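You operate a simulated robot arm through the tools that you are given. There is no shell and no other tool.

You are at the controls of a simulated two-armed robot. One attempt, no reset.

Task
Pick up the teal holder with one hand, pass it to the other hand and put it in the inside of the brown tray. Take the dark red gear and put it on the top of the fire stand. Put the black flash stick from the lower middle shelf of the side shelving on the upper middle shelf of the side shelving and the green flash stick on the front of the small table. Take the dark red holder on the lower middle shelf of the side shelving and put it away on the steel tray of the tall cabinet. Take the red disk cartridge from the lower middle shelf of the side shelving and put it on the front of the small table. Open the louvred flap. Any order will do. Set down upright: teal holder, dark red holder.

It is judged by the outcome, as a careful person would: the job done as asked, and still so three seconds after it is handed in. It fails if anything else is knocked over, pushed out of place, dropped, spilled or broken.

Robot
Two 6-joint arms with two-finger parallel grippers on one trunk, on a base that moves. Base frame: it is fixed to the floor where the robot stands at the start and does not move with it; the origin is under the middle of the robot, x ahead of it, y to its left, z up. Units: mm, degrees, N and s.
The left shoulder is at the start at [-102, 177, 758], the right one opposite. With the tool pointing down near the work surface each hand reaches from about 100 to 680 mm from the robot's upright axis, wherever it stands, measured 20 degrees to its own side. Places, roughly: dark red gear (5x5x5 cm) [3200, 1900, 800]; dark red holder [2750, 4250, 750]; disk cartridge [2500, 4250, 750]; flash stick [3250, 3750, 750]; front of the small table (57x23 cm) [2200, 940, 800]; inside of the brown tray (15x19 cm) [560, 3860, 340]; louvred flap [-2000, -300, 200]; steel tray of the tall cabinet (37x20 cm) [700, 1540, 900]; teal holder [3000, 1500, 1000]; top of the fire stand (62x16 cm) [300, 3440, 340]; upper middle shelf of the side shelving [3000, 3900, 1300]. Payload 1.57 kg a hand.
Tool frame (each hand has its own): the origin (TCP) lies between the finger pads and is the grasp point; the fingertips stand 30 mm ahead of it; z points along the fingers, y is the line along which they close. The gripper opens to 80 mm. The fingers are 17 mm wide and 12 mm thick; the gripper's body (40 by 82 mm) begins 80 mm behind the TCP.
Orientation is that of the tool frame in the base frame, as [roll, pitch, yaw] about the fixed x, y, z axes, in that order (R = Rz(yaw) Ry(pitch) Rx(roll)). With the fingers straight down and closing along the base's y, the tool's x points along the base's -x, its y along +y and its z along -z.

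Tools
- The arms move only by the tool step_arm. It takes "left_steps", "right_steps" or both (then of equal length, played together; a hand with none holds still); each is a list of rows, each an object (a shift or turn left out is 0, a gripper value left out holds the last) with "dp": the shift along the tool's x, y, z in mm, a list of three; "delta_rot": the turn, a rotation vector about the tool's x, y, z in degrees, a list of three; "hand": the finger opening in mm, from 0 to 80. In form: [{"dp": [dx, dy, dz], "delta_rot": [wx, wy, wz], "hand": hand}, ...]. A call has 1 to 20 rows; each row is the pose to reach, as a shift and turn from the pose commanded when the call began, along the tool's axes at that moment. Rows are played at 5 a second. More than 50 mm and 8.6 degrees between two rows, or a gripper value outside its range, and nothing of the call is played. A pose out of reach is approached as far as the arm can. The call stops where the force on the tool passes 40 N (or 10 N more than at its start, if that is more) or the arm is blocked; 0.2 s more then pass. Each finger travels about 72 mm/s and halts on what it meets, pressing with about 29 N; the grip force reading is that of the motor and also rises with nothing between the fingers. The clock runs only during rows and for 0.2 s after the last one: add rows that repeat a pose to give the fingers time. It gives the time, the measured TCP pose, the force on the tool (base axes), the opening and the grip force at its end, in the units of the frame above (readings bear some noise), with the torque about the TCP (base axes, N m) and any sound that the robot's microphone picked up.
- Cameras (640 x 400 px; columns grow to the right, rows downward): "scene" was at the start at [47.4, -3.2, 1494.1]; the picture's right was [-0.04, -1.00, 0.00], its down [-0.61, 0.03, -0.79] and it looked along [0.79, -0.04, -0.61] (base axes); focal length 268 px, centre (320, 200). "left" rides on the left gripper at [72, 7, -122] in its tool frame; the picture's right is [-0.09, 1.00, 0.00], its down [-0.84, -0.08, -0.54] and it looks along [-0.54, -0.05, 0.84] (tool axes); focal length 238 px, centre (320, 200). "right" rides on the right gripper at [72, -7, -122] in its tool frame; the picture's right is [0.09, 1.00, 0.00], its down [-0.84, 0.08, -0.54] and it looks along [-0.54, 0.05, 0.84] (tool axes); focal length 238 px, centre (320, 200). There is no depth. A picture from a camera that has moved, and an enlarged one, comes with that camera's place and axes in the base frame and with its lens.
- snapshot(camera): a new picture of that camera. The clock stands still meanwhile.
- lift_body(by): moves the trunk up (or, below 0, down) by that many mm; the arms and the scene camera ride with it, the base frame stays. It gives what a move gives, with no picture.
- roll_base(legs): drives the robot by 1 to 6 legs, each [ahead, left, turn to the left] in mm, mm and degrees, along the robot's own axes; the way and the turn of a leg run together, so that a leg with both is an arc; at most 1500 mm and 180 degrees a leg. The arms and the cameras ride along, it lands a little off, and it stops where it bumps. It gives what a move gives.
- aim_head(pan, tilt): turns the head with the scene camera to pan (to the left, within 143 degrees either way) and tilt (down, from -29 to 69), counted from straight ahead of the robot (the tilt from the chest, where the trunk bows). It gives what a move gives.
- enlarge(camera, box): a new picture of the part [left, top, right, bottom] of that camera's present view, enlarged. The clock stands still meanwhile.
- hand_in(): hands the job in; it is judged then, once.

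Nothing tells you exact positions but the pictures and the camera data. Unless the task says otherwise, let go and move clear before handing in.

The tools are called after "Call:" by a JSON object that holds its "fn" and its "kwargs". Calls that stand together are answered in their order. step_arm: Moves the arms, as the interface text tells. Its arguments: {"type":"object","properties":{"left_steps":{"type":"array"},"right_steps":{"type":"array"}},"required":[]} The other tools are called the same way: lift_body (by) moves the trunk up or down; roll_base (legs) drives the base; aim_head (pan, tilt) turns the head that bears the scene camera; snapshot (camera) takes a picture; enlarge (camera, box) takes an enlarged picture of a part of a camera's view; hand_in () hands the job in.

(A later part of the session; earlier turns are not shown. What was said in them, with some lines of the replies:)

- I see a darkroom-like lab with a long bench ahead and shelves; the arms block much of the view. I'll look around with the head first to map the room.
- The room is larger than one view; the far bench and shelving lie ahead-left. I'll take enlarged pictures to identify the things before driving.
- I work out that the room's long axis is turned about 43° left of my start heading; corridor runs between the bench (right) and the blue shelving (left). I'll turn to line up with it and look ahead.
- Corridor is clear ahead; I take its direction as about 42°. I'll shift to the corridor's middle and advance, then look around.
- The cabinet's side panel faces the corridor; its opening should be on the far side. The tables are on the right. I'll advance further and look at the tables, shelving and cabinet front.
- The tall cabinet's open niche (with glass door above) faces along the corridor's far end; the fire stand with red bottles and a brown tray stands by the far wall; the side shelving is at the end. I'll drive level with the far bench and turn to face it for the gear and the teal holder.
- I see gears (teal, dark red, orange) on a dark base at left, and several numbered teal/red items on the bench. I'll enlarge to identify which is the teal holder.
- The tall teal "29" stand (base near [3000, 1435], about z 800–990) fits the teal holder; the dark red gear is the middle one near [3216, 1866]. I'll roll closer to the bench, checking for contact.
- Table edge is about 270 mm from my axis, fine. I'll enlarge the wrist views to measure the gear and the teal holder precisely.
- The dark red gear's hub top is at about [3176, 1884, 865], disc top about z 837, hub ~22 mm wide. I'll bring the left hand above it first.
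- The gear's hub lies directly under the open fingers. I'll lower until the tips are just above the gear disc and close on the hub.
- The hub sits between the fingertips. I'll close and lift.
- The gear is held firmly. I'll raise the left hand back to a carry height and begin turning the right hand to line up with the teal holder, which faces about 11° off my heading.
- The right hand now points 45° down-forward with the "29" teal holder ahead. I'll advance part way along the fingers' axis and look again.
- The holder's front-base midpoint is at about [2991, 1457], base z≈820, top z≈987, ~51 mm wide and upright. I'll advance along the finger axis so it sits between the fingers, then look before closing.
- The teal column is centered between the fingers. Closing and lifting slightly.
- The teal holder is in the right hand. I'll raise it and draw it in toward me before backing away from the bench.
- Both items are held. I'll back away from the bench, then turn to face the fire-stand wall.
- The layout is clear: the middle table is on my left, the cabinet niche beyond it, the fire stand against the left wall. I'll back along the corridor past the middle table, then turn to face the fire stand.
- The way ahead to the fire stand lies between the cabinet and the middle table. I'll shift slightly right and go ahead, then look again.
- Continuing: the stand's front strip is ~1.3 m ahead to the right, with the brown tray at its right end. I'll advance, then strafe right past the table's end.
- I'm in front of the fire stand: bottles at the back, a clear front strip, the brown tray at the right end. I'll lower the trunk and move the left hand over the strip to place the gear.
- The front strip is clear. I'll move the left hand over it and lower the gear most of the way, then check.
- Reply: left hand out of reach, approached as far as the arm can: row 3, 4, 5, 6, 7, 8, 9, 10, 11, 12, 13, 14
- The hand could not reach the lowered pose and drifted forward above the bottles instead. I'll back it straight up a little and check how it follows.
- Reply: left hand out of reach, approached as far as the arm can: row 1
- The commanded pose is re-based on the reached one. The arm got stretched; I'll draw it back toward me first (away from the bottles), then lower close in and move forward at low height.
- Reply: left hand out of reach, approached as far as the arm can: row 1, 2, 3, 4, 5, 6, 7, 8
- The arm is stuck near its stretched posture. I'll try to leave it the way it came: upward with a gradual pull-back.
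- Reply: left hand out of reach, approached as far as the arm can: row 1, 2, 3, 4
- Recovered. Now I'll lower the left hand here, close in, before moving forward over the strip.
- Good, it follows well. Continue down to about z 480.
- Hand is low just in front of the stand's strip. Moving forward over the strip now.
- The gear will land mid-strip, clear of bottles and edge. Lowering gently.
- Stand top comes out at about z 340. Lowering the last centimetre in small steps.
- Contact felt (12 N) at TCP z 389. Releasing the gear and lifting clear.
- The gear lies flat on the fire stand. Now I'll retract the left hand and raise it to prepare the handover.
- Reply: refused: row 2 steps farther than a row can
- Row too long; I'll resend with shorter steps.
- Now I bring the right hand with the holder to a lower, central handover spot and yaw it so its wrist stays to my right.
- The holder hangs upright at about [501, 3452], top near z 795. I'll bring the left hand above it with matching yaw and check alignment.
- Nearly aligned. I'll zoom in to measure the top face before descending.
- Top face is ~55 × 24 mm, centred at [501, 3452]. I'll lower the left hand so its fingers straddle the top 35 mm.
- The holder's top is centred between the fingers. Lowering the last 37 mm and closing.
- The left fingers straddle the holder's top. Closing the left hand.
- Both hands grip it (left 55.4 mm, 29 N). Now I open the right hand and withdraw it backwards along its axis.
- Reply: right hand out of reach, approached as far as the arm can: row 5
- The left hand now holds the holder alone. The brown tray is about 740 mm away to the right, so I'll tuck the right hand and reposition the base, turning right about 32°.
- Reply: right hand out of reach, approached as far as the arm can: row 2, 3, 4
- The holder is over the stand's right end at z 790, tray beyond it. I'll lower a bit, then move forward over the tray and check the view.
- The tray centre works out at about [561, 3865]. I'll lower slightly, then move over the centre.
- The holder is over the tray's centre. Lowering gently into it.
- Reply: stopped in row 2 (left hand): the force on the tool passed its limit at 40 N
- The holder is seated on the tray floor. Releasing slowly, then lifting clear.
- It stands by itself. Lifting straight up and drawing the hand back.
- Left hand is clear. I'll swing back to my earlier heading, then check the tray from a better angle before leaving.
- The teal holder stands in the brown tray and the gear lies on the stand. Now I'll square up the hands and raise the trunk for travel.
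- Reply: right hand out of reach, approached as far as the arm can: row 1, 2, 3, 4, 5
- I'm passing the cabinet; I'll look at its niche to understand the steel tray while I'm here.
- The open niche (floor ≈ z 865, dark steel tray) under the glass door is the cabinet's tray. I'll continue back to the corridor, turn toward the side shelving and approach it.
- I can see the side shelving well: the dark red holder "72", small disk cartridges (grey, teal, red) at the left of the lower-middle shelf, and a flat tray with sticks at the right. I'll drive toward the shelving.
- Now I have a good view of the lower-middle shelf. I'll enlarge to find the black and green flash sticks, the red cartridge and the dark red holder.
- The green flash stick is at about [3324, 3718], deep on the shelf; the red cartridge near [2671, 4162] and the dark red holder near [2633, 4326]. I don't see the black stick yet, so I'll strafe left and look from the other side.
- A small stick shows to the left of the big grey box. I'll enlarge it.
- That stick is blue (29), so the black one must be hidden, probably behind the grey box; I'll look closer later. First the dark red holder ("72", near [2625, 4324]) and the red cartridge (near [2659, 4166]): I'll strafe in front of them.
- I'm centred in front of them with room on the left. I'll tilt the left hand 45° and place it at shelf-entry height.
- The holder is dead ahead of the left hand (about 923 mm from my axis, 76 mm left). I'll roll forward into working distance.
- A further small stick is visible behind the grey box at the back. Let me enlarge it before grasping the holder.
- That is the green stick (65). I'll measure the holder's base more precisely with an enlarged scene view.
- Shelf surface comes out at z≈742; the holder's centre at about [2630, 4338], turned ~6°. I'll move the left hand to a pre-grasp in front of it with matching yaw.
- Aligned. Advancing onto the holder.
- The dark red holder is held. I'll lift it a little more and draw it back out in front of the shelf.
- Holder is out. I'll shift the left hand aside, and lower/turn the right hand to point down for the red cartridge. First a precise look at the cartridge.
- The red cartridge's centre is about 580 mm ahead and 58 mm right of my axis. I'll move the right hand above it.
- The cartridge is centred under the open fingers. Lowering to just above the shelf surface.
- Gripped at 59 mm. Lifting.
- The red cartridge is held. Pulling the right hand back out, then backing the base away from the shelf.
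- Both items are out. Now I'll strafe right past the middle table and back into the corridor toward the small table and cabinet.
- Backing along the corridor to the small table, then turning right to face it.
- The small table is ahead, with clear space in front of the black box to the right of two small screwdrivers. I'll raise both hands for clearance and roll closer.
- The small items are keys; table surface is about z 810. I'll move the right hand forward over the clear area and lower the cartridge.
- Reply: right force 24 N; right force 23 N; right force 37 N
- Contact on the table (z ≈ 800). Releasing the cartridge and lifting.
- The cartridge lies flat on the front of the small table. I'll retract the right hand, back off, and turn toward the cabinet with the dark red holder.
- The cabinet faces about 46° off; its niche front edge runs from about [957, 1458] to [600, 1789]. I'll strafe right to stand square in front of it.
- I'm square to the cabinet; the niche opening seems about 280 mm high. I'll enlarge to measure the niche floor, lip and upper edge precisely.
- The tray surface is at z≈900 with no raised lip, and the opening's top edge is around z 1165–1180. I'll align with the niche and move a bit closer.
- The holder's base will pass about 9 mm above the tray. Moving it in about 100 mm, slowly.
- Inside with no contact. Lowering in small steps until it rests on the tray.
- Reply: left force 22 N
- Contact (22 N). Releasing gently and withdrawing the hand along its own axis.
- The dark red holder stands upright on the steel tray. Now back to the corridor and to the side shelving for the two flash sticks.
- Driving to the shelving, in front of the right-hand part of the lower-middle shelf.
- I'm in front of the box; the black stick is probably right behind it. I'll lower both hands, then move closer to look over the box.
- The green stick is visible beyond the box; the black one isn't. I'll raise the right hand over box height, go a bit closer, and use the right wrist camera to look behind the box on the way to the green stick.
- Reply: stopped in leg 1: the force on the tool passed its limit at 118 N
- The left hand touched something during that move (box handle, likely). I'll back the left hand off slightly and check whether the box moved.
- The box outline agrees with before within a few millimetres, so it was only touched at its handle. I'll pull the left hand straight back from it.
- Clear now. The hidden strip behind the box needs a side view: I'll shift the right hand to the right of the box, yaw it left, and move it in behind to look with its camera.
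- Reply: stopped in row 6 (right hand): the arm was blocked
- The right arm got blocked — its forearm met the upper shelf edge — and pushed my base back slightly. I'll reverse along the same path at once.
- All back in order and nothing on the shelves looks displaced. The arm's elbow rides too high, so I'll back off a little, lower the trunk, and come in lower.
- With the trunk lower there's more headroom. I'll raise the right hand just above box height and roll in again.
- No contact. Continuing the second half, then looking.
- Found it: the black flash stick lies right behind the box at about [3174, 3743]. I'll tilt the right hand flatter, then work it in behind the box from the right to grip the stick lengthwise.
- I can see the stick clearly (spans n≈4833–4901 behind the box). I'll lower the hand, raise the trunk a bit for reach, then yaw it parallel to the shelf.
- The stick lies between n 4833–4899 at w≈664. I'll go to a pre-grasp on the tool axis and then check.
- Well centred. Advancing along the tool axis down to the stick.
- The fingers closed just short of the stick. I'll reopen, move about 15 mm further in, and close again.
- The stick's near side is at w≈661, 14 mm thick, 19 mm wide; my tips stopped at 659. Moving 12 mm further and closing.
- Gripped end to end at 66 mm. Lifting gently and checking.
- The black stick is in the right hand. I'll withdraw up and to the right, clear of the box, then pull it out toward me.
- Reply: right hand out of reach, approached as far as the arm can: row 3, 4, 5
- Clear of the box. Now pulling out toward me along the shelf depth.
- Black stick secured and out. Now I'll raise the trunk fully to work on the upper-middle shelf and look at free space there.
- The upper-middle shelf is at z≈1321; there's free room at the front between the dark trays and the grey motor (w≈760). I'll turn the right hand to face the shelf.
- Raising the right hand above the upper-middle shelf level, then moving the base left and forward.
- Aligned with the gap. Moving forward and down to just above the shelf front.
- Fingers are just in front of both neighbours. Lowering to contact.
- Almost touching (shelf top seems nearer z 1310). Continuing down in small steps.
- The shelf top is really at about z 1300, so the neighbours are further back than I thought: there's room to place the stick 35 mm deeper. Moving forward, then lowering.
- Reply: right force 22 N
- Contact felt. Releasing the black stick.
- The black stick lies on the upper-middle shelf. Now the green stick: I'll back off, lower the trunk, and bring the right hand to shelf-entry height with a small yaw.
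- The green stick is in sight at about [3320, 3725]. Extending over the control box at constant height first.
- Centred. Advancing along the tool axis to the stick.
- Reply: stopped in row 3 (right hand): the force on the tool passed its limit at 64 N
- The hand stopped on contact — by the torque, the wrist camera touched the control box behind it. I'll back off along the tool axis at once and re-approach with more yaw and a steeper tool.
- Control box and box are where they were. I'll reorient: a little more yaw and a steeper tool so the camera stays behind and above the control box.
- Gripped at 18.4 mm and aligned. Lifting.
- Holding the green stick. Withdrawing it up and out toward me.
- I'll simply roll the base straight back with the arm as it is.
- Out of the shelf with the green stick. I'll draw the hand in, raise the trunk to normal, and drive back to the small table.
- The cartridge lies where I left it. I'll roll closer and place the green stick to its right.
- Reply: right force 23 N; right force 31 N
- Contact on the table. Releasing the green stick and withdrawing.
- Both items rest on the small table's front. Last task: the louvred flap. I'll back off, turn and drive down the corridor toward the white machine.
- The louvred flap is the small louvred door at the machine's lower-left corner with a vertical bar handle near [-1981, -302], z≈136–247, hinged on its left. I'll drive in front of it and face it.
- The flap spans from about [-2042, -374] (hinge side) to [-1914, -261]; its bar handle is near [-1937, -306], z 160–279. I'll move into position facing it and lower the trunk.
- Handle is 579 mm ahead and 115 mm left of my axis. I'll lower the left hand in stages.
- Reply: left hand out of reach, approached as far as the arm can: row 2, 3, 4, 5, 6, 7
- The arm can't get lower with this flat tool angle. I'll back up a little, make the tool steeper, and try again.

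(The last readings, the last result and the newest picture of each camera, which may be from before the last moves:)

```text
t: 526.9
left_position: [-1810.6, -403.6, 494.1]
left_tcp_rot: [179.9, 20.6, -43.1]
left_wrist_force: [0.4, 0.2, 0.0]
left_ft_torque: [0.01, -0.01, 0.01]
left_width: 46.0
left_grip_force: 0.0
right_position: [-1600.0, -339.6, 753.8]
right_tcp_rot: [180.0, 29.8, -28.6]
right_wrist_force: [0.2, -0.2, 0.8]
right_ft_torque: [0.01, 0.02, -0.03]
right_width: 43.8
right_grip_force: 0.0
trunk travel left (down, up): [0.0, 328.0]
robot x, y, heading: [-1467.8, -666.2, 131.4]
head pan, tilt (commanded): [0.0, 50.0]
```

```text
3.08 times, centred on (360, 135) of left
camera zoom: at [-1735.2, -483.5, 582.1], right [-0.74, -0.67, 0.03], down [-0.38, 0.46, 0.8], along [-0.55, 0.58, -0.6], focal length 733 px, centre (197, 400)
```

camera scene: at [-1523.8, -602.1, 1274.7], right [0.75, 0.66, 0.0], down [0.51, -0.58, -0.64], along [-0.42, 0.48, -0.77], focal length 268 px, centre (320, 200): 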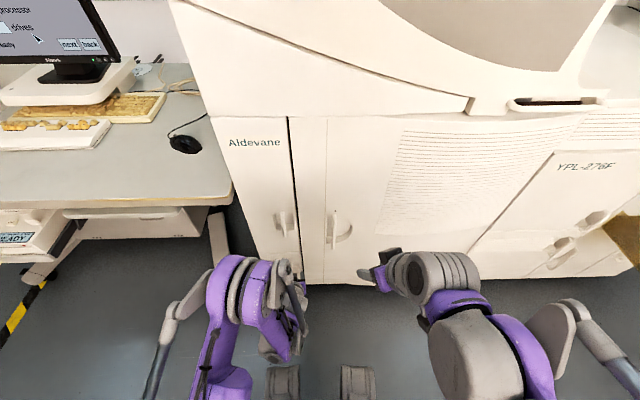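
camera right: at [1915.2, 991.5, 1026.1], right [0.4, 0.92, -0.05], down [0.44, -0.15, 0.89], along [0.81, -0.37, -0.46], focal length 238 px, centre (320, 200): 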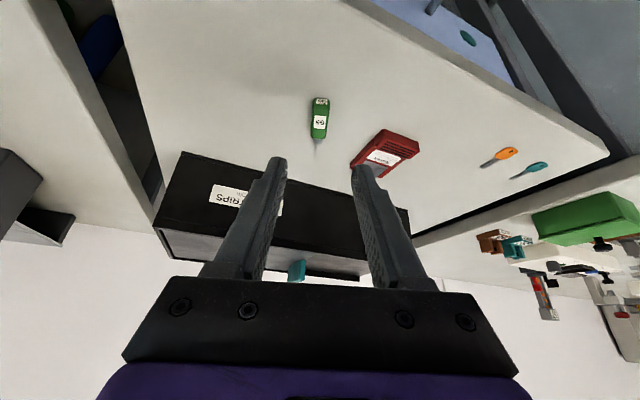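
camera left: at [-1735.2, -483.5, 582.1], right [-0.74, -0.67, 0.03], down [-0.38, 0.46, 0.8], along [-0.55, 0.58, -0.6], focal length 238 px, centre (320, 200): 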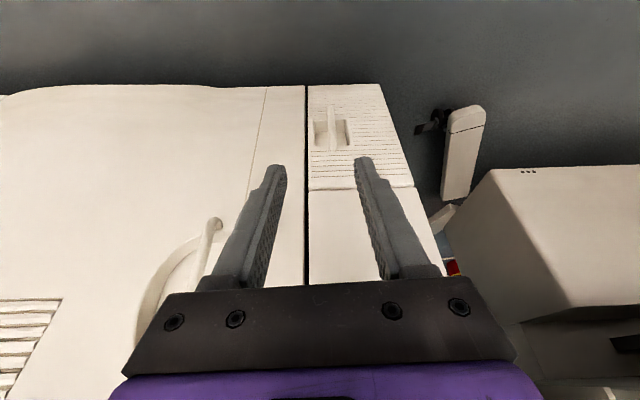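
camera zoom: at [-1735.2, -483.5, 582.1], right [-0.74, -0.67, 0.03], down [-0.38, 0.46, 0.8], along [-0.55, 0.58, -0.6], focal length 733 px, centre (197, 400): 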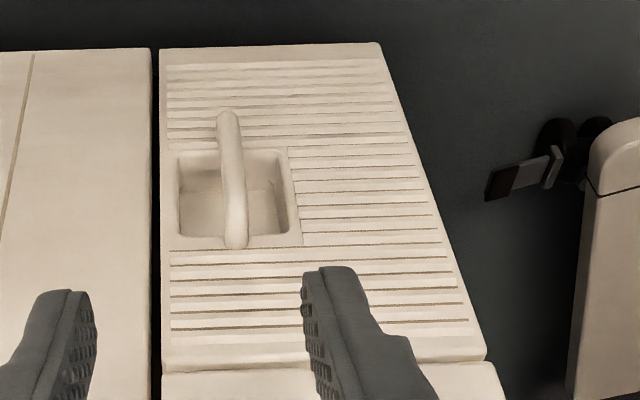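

The handle bar is in clear view, near the flap's free edge, in front of a pocket. I'll align the yaw, lower to handle height, then approach.

Call:
{"fn": "step_arm", "kwargs": {"left_steps": [{"delta_rot": [1.94, 0, 5.15], "hand": 40}, {"delta_rot": [1.94, 0, 5.15], "hand": 40}]}}

Call:
{"fn": "step_arm", "kwargs": {"left_steps": [{"dp": [15, 5, 40]}, {"dp": [30, 10, 80]}, {"dp": [45, 16, 119]}, {"dp": [60, 21, 159]}, {"dp": [75, 27, 199]}, {"dp": [89.7, 31.8, 238.7]}, {"dp": [89.7, 31.8, 238.7]}]}}

Call:
{"fn": "snapshot", "kwargs": {"camera": "left"}}

Call:
{"fn": "snapshot", "kwargs": {"camera": "scene"}}

```text
t: 527.5
left_position: [-1811.1, -404.7, 492.9]
left_tcp_rot: [179.8, 20.7, -48.6]
left_wrist_force: [0.0, 0.1, -0.1]
left_ft_torque: [0.0, 0.0, 0.01]
left_width: 40.2
left_grip_force: 0.1
right_position: [-1600.5, -341.1, 754.5]
right_tcp_rot: [180.0, 29.8, -28.6]
right_wrist_force: [-0.6, 0.2, 0.2]
right_ft_torque: [-0.01, 0.02, 0.0]
right_width: 43.9
right_grip_force: 0.1
trunk travel left (down, up): [0.0, 328.0]
robot x, y, heading: [-1463.6, -668.5, 131.3]
head pan, tilt (commanded): [0.0, 50.0]
```

```text
t: 529.1
left_position: [-1847.2, -408.3, 242.9]
left_tcp_rot: [179.9, 20.6, -48.6]
left_wrist_force: [-0.4, 0.3, 0.1]
left_ft_torque: [0.04, -0.05, -0.03]
left_width: 39.9
left_grip_force: 0.1
left hand out of reach, approached as far as the arm can: row 5, 6, 7
right_position: [-1599.9, -339.7, 755.6]
right_tcp_rot: [-180.0, 29.8, -28.4]
right_wrist_force: [-0.2, 0.4, 0.3]
right_ft_torque: [0.0, 0.04, 0.01]
right_width: 44.0
right_grip_force: 0.0
trunk travel left (down, up): [0.0, 328.0]
robot x, y, heading: [-1465.1, -669.9, 131.3]
head pan, tilt (commanded): [0.0, 50.0]
```

```text
taken
camera left: at [-1779.4, -495.6, 331.8], right [-0.8, -0.6, 0.03], down [-0.33, 0.5, 0.8], along [-0.49, 0.63, -0.6], focal length 238 px, centre (320, 200)
```

left: 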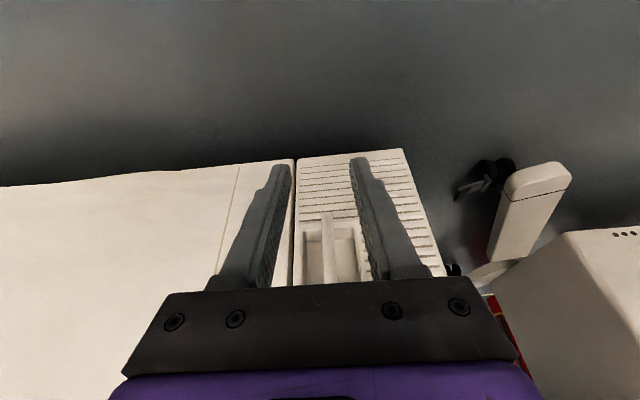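

```text
taken
camera scene: at [-1523.8, -602.0, 1274.7], right [0.75, 0.66, 0.0], down [0.51, -0.58, -0.64], along [-0.42, 0.48, -0.77], focal length 268 px, centre (320, 200)
```

scene: 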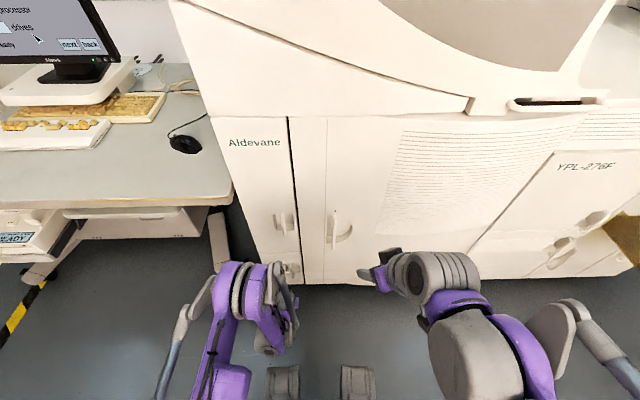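

Almost at handle height, bar between the fingers. Moving forward onto the bar.

Call:
{"fn": "step_arm", "kwargs": {"left_steps": [{"dp": [-37, 0, 14]}, {"dp": [-75, 1, 28]}, {"dp": [-100, 1, 38]}, {"dp": [-100, 1, 38]}]}}

Call:
{"fn": "snapshot", "kwargs": {"camera": "left"}}

```text
t: 530.1
left_position: [-1919.0, -327.2, 244.6]
left_tcp_rot: [179.9, 20.7, -48.5]
left_wrist_force: [-0.4, -0.3, -0.4]
left_ft_torque: [0.0, 0.01, 0.01]
left_width: 40.0
left_grip_force: 0.0
right_position: [-1600.3, -339.7, 754.6]
right_tcp_rot: [179.9, 29.8, -28.5]
right_wrist_force: [0.0, -0.4, 1.1]
right_ft_torque: [0.01, 0.01, 0.0]
right_width: 44.1
right_grip_force: 0.1
trunk travel left (down, up): [0.0, 328.0]
robot x, y, heading: [-1467.1, -667.2, 131.3]
head pan, tilt (commanded): [0.0, 50.0]
```

```text
taken
camera left: at [-1850.5, -414.2, 332.5], right [-0.8, -0.6, 0.03], down [-0.33, 0.49, 0.8], along [-0.49, 0.63, -0.6], focal length 238 px, centre (320, 200)
```

left: 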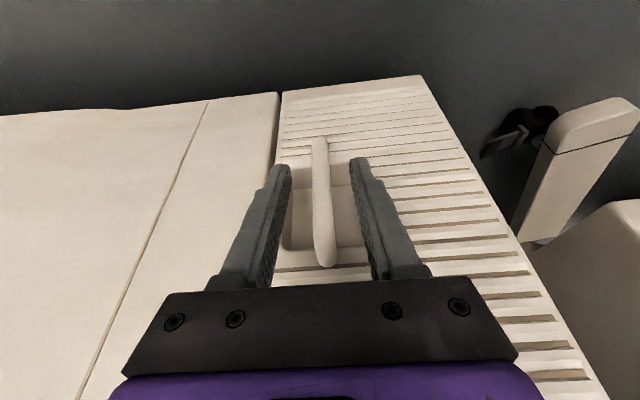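

Call:
{"fn": "step_arm", "kwargs": {"left_steps": [{"dp": [-10, 0, 4]}, {"dp": [-20.6, 0, 7.7]}, {"dp": [-20.6, 0, 7.7]}]}}

Call:
{"fn": "snapshot", "kwargs": {"camera": "left"}}

```text
t: 531.0
left_position: [-1930.8, -313.4, 243.9]
left_tcp_rot: [179.9, 20.3, -48.6]
left_wrist_force: [5.5, -7.1, 7.3]
left_ft_torque: [0.03, -0.23, -0.27]
left_width: 39.4
left_grip_force: 0.1
right_position: [-1599.1, -340.1, 753.0]
right_tcp_rot: [180.0, 29.9, -28.5]
right_wrist_force: [-0.5, -0.1, 0.1]
right_ft_torque: [-0.02, 0.01, 0.02]
right_width: 44.4
right_grip_force: 0.1
trunk travel left (down, up): [0.0, 328.0]
robot x, y, heading: [-1462.2, -665.7, 131.4]
head pan, tilt (commanded): [0.0, 50.0]
stopped in row 3 (left hand): the force on the tool passed its limit at 41 N (the readings are from after the stop); the commanded pose is now the measured one
```

```text
taken
camera left: at [-1863.3, -400.5, 332.9], right [-0.8, -0.59, 0.03], down [-0.34, 0.5, 0.8], along [-0.49, 0.63, -0.6], focal length 238 px, centre (320, 200)
```

left: 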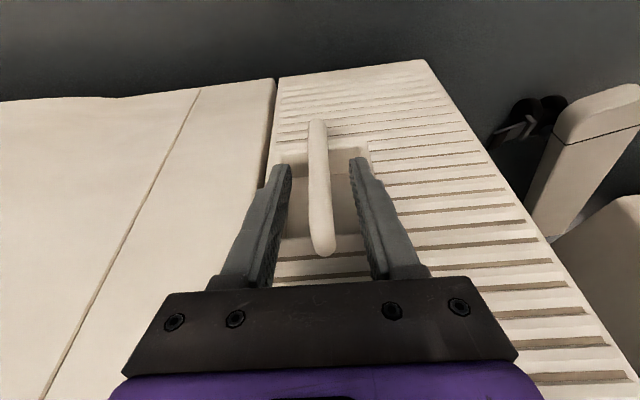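

Fingertips just touched the panel; the bar is between the fingers. Closing on the bar.

Call:
{"fn": "step_arm", "kwargs": {"left_steps": [{"hand": 28}, {"hand": 16}, {"hand": 8}, {"hand": 8}, {"hand": 8}]}}

Call:
{"fn": "snapshot", "kwargs": {"camera": "left"}}

```text
t: 532.2
left_position: [-1932.6, -314.1, 243.4]
left_tcp_rot: [179.8, 20.3, -48.7]
left_wrist_force: [0.0, 2.1, -3.1]
left_ft_torque: [1.03, 0.17, 0.04]
left_width: 13.0
left_grip_force: 29.6
right_position: [-1599.5, -340.3, 754.1]
right_tcp_rot: [179.9, 29.8, -28.4]
right_wrist_force: [0.3, 0.0, 1.0]
right_ft_torque: [0.01, 0.02, 0.01]
right_width: 44.2
right_grip_force: 0.1
trunk travel left (down, up): [0.0, 328.0]
robot x, y, heading: [-1465.2, -665.4, 131.3]
head pan, tilt (commanded): [0.0, 50.0]
```

```text
taken
camera left: at [-1864.0, -399.9, 332.3], right [-0.8, -0.59, 0.03], down [-0.34, 0.5, 0.8], along [-0.49, 0.63, -0.6], focal length 238 px, centre (320, 200)
```

left: 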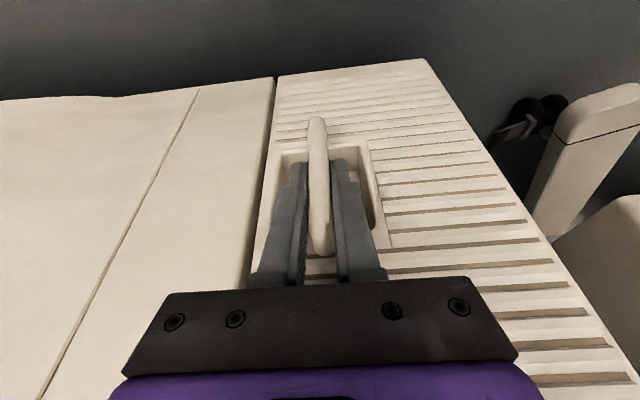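

Gripped the bar (13 mm). I'll pull the flap open along an arc about its left hinge, starting with 10°.

Call:
{"fn": "step_arm", "kwargs": {"left_steps": [{"dp": [6, 1, -2.2], "delta_rot": [1.1, 0, 2.8]}, {"dp": [12.5, 2.6, -4.7], "delta_rot": [2.2, 0, 5.9]}, {"dp": [19.6, 5.1, -7.4], "delta_rot": [3.5, 0, 9.4]}, {"dp": [19.6, 5.1, -7.4], "delta_rot": [3.5, 0, 9.4]}]}}

Call:
{"fn": "snapshot", "kwargs": {"camera": "left"}}

```text
t: 533.2
left_position: [-1920.3, -331.2, 241.2]
left_tcp_rot: [180.0, 20.1, -58.7]
left_wrist_force: [5.8, 0.8, -17.8]
left_ft_torque: [0.07, -0.09, 0.13]
left_width: 13.0
left_grip_force: 29.7
right_position: [-1599.9, -339.1, 753.6]
right_tcp_rot: [180.0, 29.8, -28.5]
right_wrist_force: [0.0, -0.4, 0.2]
right_ft_torque: [0.01, -0.03, 0.03]
right_width: 44.2
right_grip_force: 0.0
trunk travel left (down, up): [0.0, 328.0]
robot x, y, heading: [-1466.1, -666.9, 131.4]
head pan, tilt (commanded): [0.0, 50.0]
```

```text
taken
camera left: at [-1869.7, -429.5, 332.7], right [-0.9, -0.44, 0.03], down [-0.25, 0.55, 0.8], along [-0.37, 0.71, -0.6], focal length 238 px, centre (320, 200)
```

left: 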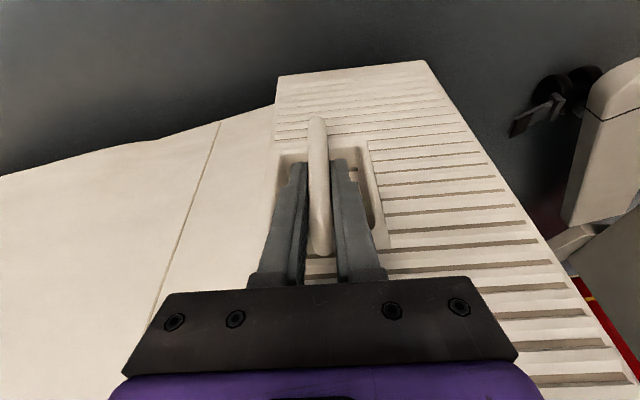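

The flap is swinging with the hand. Continuing another 20°.

Call:
{"fn": "step_arm", "kwargs": {"left_steps": [{"dp": [13.8, 3.2, -4.5], "delta_rot": [2.4, 0, 6.6]}, {"dp": [27.2, 8.1, -9], "delta_rot": [4.8, 0, 13.1]}, {"dp": [38.1, 13.7, -13], "delta_rot": [6.9, 0, 18.8]}, {"dp": [38.1, 13.7, -13], "delta_rot": [6.9, 0, 18.8]}]}}

Call:
{"fn": "snapshot", "kwargs": {"camera": "left"}}

Call:
{"fn": "snapshot", "kwargs": {"camera": "scene"}}

```text
t: 534.2
left_position: [-1912.2, -372.8, 241.8]
left_tcp_rot: [-179.9, 20.3, -78.8]
left_wrist_force: [26.9, 0.3, -1.2]
left_ft_torque: [0.56, 0.3, 0.16]
left_width: 13.0
left_grip_force: 29.8
right_position: [-1598.7, -340.7, 754.2]
right_tcp_rot: [180.0, 30.0, -28.5]
right_wrist_force: [0.7, 0.3, 0.4]
right_ft_torque: [0.03, -0.01, 0.0]
right_width: 44.0
right_grip_force: 0.1
trunk travel left (down, up): [0.0, 328.0]
robot x, y, heading: [-1463.8, -667.6, 131.4]
head pan, tilt (commanded): [0.0, 50.0]
```

```text
taken
camera left: at [-1896.1, -481.9, 332.6], right [-0.99, -0.11, 0.03], down [-0.04, 0.6, 0.8], along [-0.11, 0.79, -0.6], focal length 238 px, centre (320, 200)
```

left: 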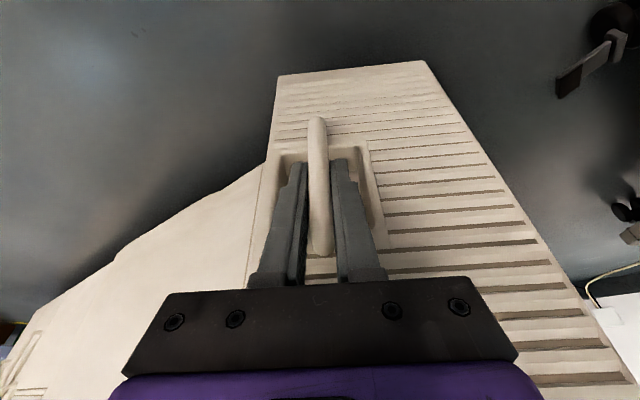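

```text
taken
camera scene: at [-1522.6, -602.5, 1274.7], right [0.75, 0.66, 0.0], down [0.51, -0.58, -0.64], along [-0.42, 0.48, -0.77], focal length 268 px, centre (320, 200)
```

scene: 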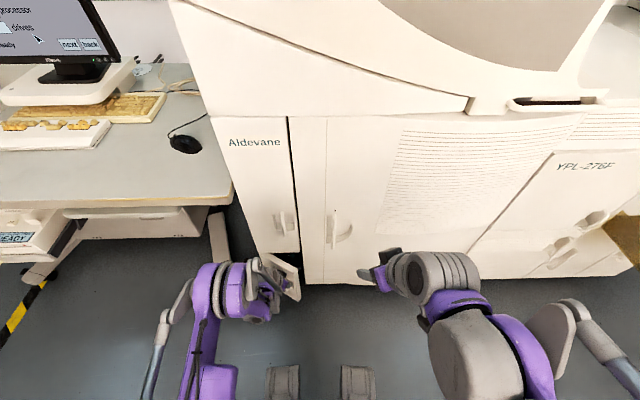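

Opening steadily (about 30°). A slight outward pull shows the radius is a bit larger than assumed; adjusting and continuing another 20°.

Call:
{"fn": "step_arm", "kwargs": {"left_steps": [{"dp": [14.7, 1.2, -5.4], "delta_rot": [2.4, 0, 6.6]}, {"dp": [29, 5.2, -10.7], "delta_rot": [4.8, 0, 13.1]}, {"dp": [40.6, 10, -15], "delta_rot": [6.9, 0, 18.8]}, {"dp": [40.6, 10, -15], "delta_rot": [6.9, 0, 18.8]}]}}

Call:
{"fn": "snapshot", "kwargs": {"camera": "left"}}

Call:
{"fn": "snapshot", "kwargs": {"camera": "scene"}}

```text
t: 535.2
left_position: [-1917.2, -419.3, 241.1]
left_tcp_rot: [179.5, 20.2, -98.5]
left_wrist_force: [-16.8, 6.3, 15.1]
left_ft_torque: [-0.55, -0.64, -0.01]
left_width: 13.0
left_grip_force: 29.9
right_position: [-1600.3, -339.7, 754.3]
right_tcp_rot: [-179.9, 29.9, -28.5]
right_wrist_force: [-0.1, 0.1, -0.6]
right_ft_torque: [-0.02, 0.02, -0.01]
right_width: 44.0
right_grip_force: 0.2
trunk travel left (down, up): [0.0, 328.0]
robot x, y, heading: [-1468.6, -669.9, 131.0]
head pan, tilt (commanded): [0.0, 50.0]
```

```text
taken
camera left: at [-1939.5, -527.2, 332.5], right [-0.97, 0.23, 0.04], down [0.17, 0.58, 0.8], along [0.16, 0.78, -0.6], focal length 238 px, centre (320, 200)
```

left: 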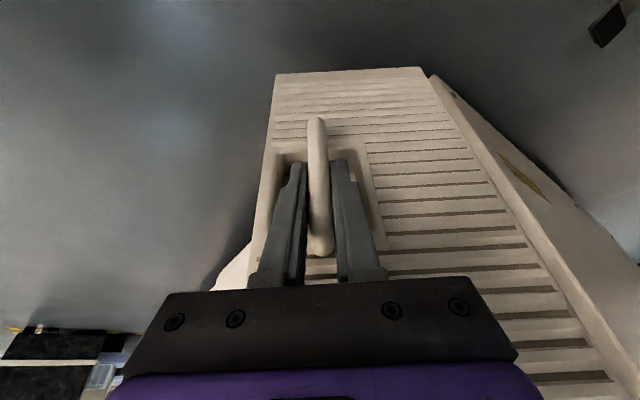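

```text
taken
camera scene: at [-1523.5, -602.6, 1274.7], right [0.75, 0.66, 0.0], down [0.51, -0.58, -0.64], along [-0.42, 0.48, -0.77], focal length 268 px, centre (320, 200)
```

scene: 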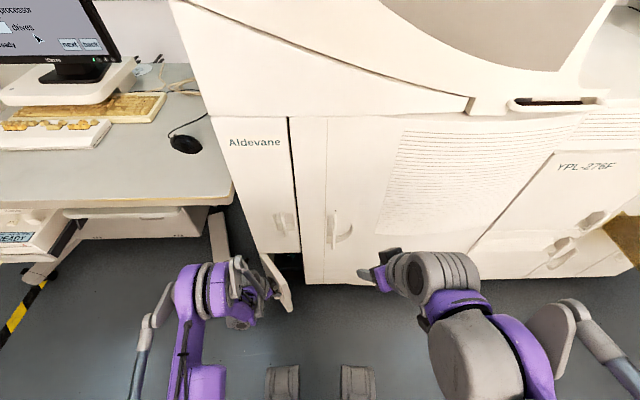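

About 50° open. Continuing to 70°.

Call:
{"fn": "step_arm", "kwargs": {"left_steps": [{"dp": [13.9, 4.2, -6], "delta_rot": [2.4, 0, 6.6]}, {"dp": [27.5, 9.7, -11.3], "delta_rot": [4.8, 0, 13.1]}, {"dp": [38.5, 15.5, -15.8], "delta_rot": [6.9, 0, 18.8]}, {"dp": [38.5, 15.5, -15.8], "delta_rot": [6.9, 0, 18.8]}]}}

Call:
{"fn": "snapshot", "kwargs": {"camera": "left"}}

Call:
{"fn": "snapshot", "kwargs": {"camera": "scene"}}

```text
t: 536.2
left_position: [-1936.6, -454.9, 241.2]
left_tcp_rot: [179.7, 20.2, -118.8]
left_wrist_force: [-25.2, 21.7, -12.0]
left_ft_torque: [-0.36, -0.71, -0.24]
left_width: 13.0
left_grip_force: 29.9
right_position: [-1601.1, -339.6, 753.7]
right_tcp_rot: [179.9, 29.8, -28.5]
right_wrist_force: [-0.3, -0.1, 0.9]
right_ft_torque: [0.01, -0.01, 0.02]
right_width: 44.1
right_grip_force: 0.0
trunk travel left (down, up): [0.0, 328.0]
robot x, y, heading: [-1463.9, -670.6, 131.2]
head pan, tilt (commanded): [0.0, 50.0]
```

```text
taken
camera left: at [-1995.3, -548.6, 332.6], right [-0.83, 0.55, 0.04], down [0.36, 0.49, 0.8], along [0.42, 0.68, -0.6], focal length 238 px, centre (320, 200)
```

left: 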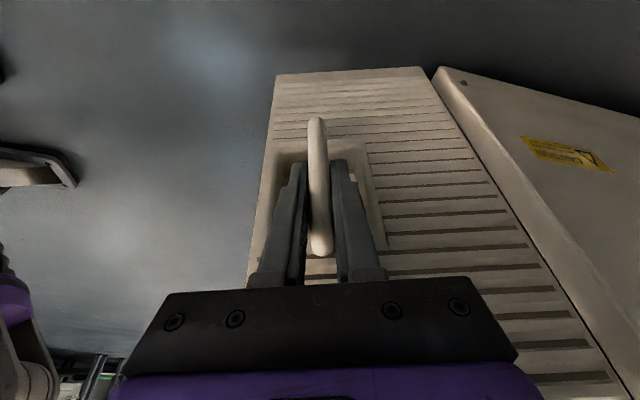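

```text
taken
camera scene: at [-1525.0, -601.3, 1274.5], right [0.75, 0.66, 0.0], down [0.51, -0.58, -0.64], along [-0.42, 0.48, -0.77], focal length 268 px, centre (320, 200)
```

scene: 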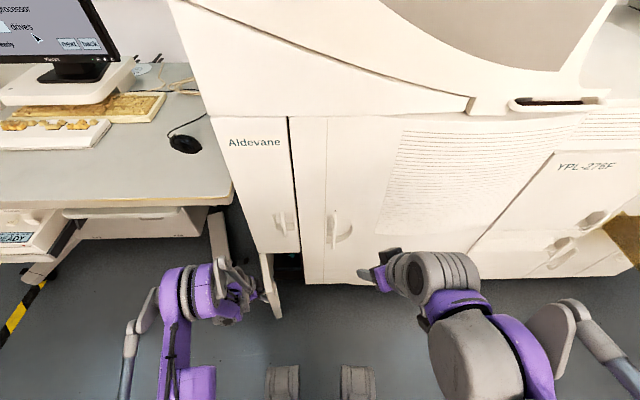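

About 70° open. Continuing toward 90°, correcting toward the hinge.

Call:
{"fn": "step_arm", "kwargs": {"left_steps": [{"dp": [13.2, 7.2, -4.8], "delta_rot": [2.4, 0, 6.6]}, {"dp": [26.5, 13.2, -9.6], "delta_rot": [4.8, 0, 13.1]}, {"dp": [37.5, 19.3, -13.6], "delta_rot": [6.9, 0, 18.8]}, {"dp": [37.5, 19.3, -13.6], "delta_rot": [6.9, 0, 18.8]}]}}

Call:
{"fn": "snapshot", "kwargs": {"camera": "left"}}

Call:
{"fn": "snapshot", "kwargs": {"camera": "scene"}}

```text
t: 537.2
left_position: [-1970.4, -484.2, 243.8]
left_tcp_rot: [179.9, 20.1, -138.7]
left_wrist_force: [0.4, 0.4, -10.3]
left_ft_torque: [0.54, 0.06, -0.1]
left_width: 12.8
left_grip_force: 29.9
right_position: [-1600.7, -339.5, 754.0]
right_tcp_rot: [180.0, 29.8, -28.5]
right_wrist_force: [0.3, -0.4, 0.4]
right_ft_torque: [-0.05, -0.01, 0.04]
right_width: 43.9
right_grip_force: 0.0
trunk travel left (down, up): [0.0, 328.0]
robot x, y, heading: [-1463.3, -669.2, 131.2]
head pan, tilt (commanded): [0.0, 50.0]
```

```text
taken
camera left: at [-2056.9, -550.5, 332.8], right [-0.59, 0.81, 0.03], down [0.5, 0.34, 0.8], along [0.63, 0.49, -0.6], focal length 238 px, centre (320, 200)
```

left: 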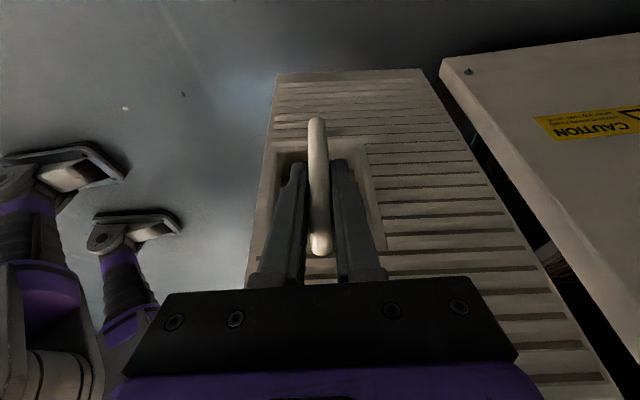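

```text
taken
camera scene: at [-1524.1, -602.3, 1274.6], right [0.75, 0.66, 0.0], down [0.51, -0.58, -0.64], along [-0.42, 0.48, -0.77], focal length 268 px, centre (320, 200)
```

scene: 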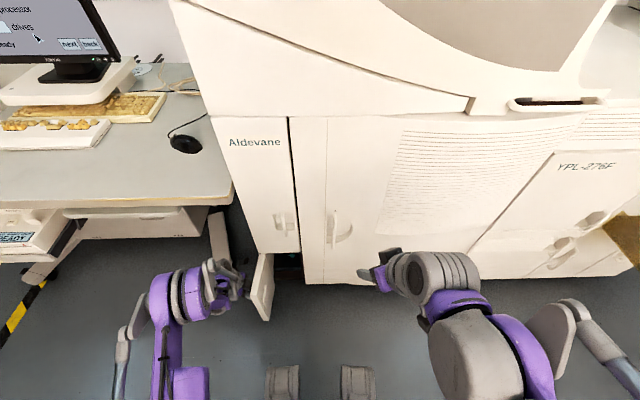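

The flap stands at about 90°. I'll open it slightly more, then release.

Call:
{"fn": "step_arm", "kwargs": {"left_steps": [{"dp": [10, 2, -3.4], "delta_rot": [1.7, 0, 4.7]}, {"dp": [20, 5.1, -7], "delta_rot": [3.4, 0, 9.4]}, {"dp": [20, 5.1, -7], "delta_rot": [3.4, 0, 9.4]}]}}

Call:
{"fn": "snapshot", "kwargs": {"camera": "left"}}

```text
t: 538.0
left_position: [-1991.1, -494.3, 242.0]
left_tcp_rot: [179.8, 20.1, -148.8]
left_wrist_force: [4.1, -6.8, 1.5]
left_ft_torque: [-0.18, -0.16, -0.08]
left_width: 15.1
left_grip_force: 3.8
right_position: [-1600.1, -340.3, 754.5]
right_tcp_rot: [-180.0, 30.0, -28.4]
right_wrist_force: [-0.1, -0.3, 0.0]
right_ft_torque: [0.02, 0.0, 0.03]
right_width: 44.2
right_grip_force: 0.2
trunk travel left (down, up): [0.0, 328.0]
robot x, y, heading: [-1466.5, -667.9, 131.5]
head pan, tilt (commanded): [0.0, 50.0]
```

```text
taken
camera left: at [-2087.3, -545.3, 332.6], right [-0.44, 0.9, 0.03], down [0.55, 0.25, 0.8], along [0.7, 0.37, -0.61], focal length 238 px, centre (320, 200)
```

left: 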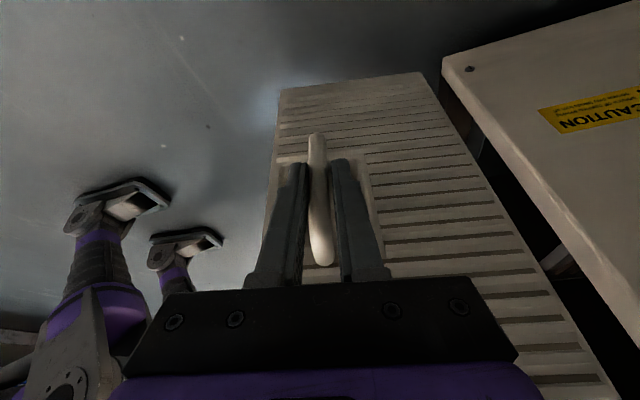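

The handle slipped slightly as the flap met its stop — it's fully open. I'll release and withdraw the hand clear.

Call:
{"fn": "step_arm", "kwargs": {"left_steps": [{"hand": 26}, {"hand": 38}, {"hand": 40}, {"dp": [15, 0, -5], "hand": 40}, {"dp": [30, 0, -11], "hand": 40}, {"dp": [45, 0, -17], "hand": 40}, {"dp": [45, 0, -17], "hand": 40}]}}

Call:
{"fn": "snapshot", "kwargs": {"camera": "left"}}

Call:
{"fn": "snapshot", "kwargs": {"camera": "scene"}}

```text
t: 539.6
left_position: [-2032.1, -516.3, 243.4]
left_tcp_rot: [179.8, 20.1, -148.8]
left_wrist_force: [-0.1, -0.4, 0.2]
left_ft_torque: [0.01, -0.01, 0.0]
left_width: 40.1
left_grip_force: 0.1
right_position: [-1598.3, -339.5, 754.3]
right_tcp_rot: [-180.0, 29.9, -28.6]
right_wrist_force: [0.5, 0.2, 0.7]
right_ft_torque: [-0.01, 0.0, -0.01]
right_width: 44.0
right_grip_force: 0.0
trunk travel left (down, up): [0.0, 328.0]
robot x, y, heading: [-1461.0, -671.2, 131.2]
head pan, tilt (commanded): [0.0, 50.0]
```

```text
taken
camera left: at [-2128.3, -568.6, 333.2], right [-0.44, 0.9, 0.03], down [0.55, 0.24, 0.8], along [0.7, 0.37, -0.6], focal length 238 px, centre (320, 200)
```

left: 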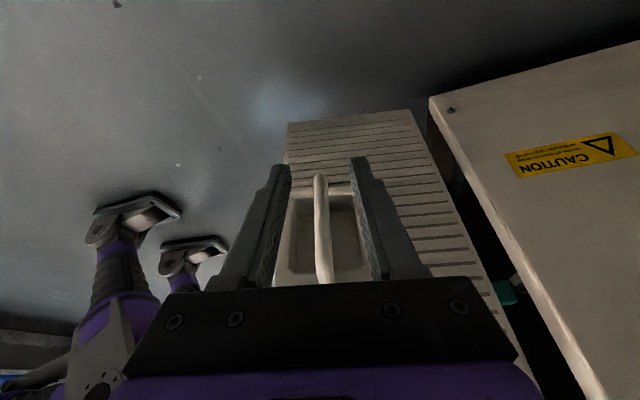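

```text
taken
camera scene: at [-1523.4, -602.4, 1274.6], right [0.75, 0.66, 0.0], down [0.51, -0.58, -0.64], along [-0.42, 0.48, -0.77], focal length 268 px, centre (320, 200)
```

scene: 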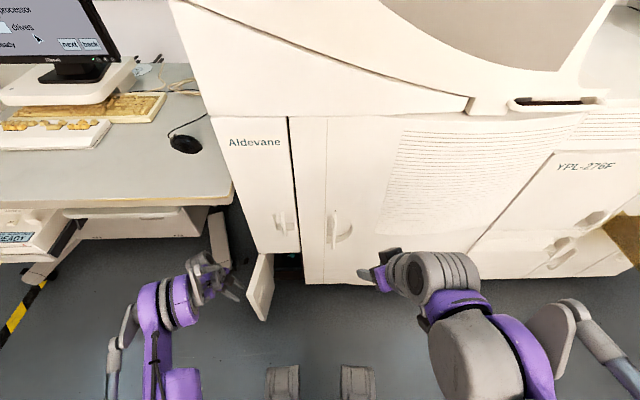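

Call:
{"fn": "step_arm", "kwargs": {"left_steps": [{"dp": [20, 0, -8]}, {"dp": [38, 0, -14]}, {"dp": [25, 0, -55]}, {"dp": [10, 0, -100]}, {"dp": [-6, 0, -145]}, {"dp": [-21, 0, -190]}, {"dp": [-36, 0, -230]}, {"dp": [-36, 0, -230]}]}}

Call:
{"fn": "roll_base", "kwargs": {"legs": [[-350, 0, 0]]}}

Call:
{"fn": "snapshot", "kwargs": {"camera": "scene"}}

```text
t: 541.4
left_position: [-2068.3, -542.6, 471.8]
left_tcp_rot: [179.8, 20.2, -148.7]
left_wrist_force: [0.9, 0.1, -0.1]
left_ft_torque: [-0.02, 0.01, 0.0]
left_width: 40.0
left_grip_force: 0.1
right_position: [-1599.5, -340.2, 754.4]
right_tcp_rot: [180.0, 29.8, -28.4]
right_wrist_force: [-0.3, -0.1, -0.3]
right_ft_torque: [0.03, 0.03, -0.01]
right_width: 44.0
right_grip_force: 0.1
trunk travel left (down, up): [0.0, 328.0]
robot x, y, heading: [-1462.0, -669.9, 131.4]
head pan, tilt (commanded): [0.0, 50.0]
```

```text
t: 543.7
left_position: [-1832.6, -807.7, 472.1]
left_tcp_rot: [179.8, 20.1, -148.9]
left_wrist_force: [0.0, -0.7, 0.8]
left_ft_torque: [-0.01, 0.02, 0.01]
left_width: 40.1
left_grip_force: 0.1
right_position: [-1365.0, -606.4, 754.0]
right_tcp_rot: [-180.0, 29.8, -28.7]
right_wrist_force: [-0.2, 0.6, 0.2]
right_ft_torque: [-0.05, 0.01, -0.01]
right_width: 44.1
right_grip_force: 0.1
trunk travel left (down, up): [0.0, 328.0]
robot x, y, heading: [-1232.1, -934.1, 131.3]
head pan, tilt (commanded): [0.0, 50.0]
```

```text
taken
camera scene: at [-1289.4, -869.2, 1274.7], right [0.75, 0.66, 0.0], down [0.5, -0.58, -0.64], along [-0.42, 0.48, -0.77], focal length 268 px, centre (320, 200)
```

scene: 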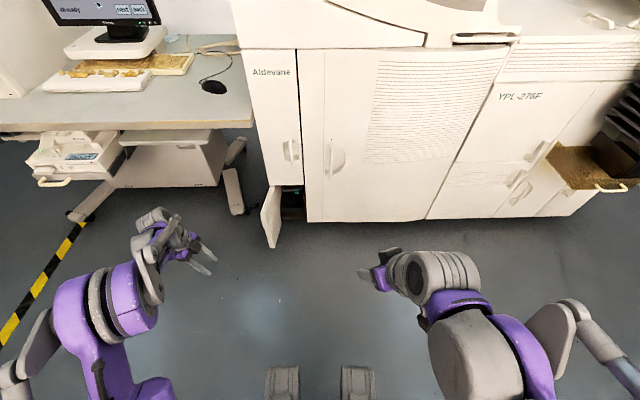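

The flap stands open at about 95°, both hands are empty and clear, and each item was seen resting in its place when I left it. That covers all six tasks, so I'm handing the job in.

Call:
{"fn": "hand_in", "kwargs": {}}

```text
The job is handed in.
```

I finished all six tasks and handed the job in. I saw each item resting in place when I left it. I did not drive back for a last look at the earlier ones.

- **Teal holder:** I picked it up with the right hand and passed it to the left. It stands upright inside the brown tray.
- **Dark red gear:** It lies flat on top of the fire stand, in front of the bottles.
- **Black flash stick:** I found it hidden behind the grey box on the lower middle shelf. It is now at the front of the upper middle shelf, about 40 mm in from the edge.
- **Green flash stick and red disk cartridge:** Both lie flat on the front of the small table.
- **Dark red holder:** It stands upright on the steel tray of the tall cabinet, near the front of the niche.
- **Louvred flap:** It is open to about 95°, where it seemed to reach its stop.

I touched other things three times while working at the side shelving:

- **Grey box handle:** The left hand pushed against it with about 118 N. The box's position before and after agrees to within a few millimetres.
- **Upper shelf edge:** The right forearm pressed against it and pushed my base back slightly. Nothing on the shelves looked displaced afterwards.
- **Control box:** Something on the right hand, probably its camera, pressed on it with about 64 N. It looked unmoved in the next picture.
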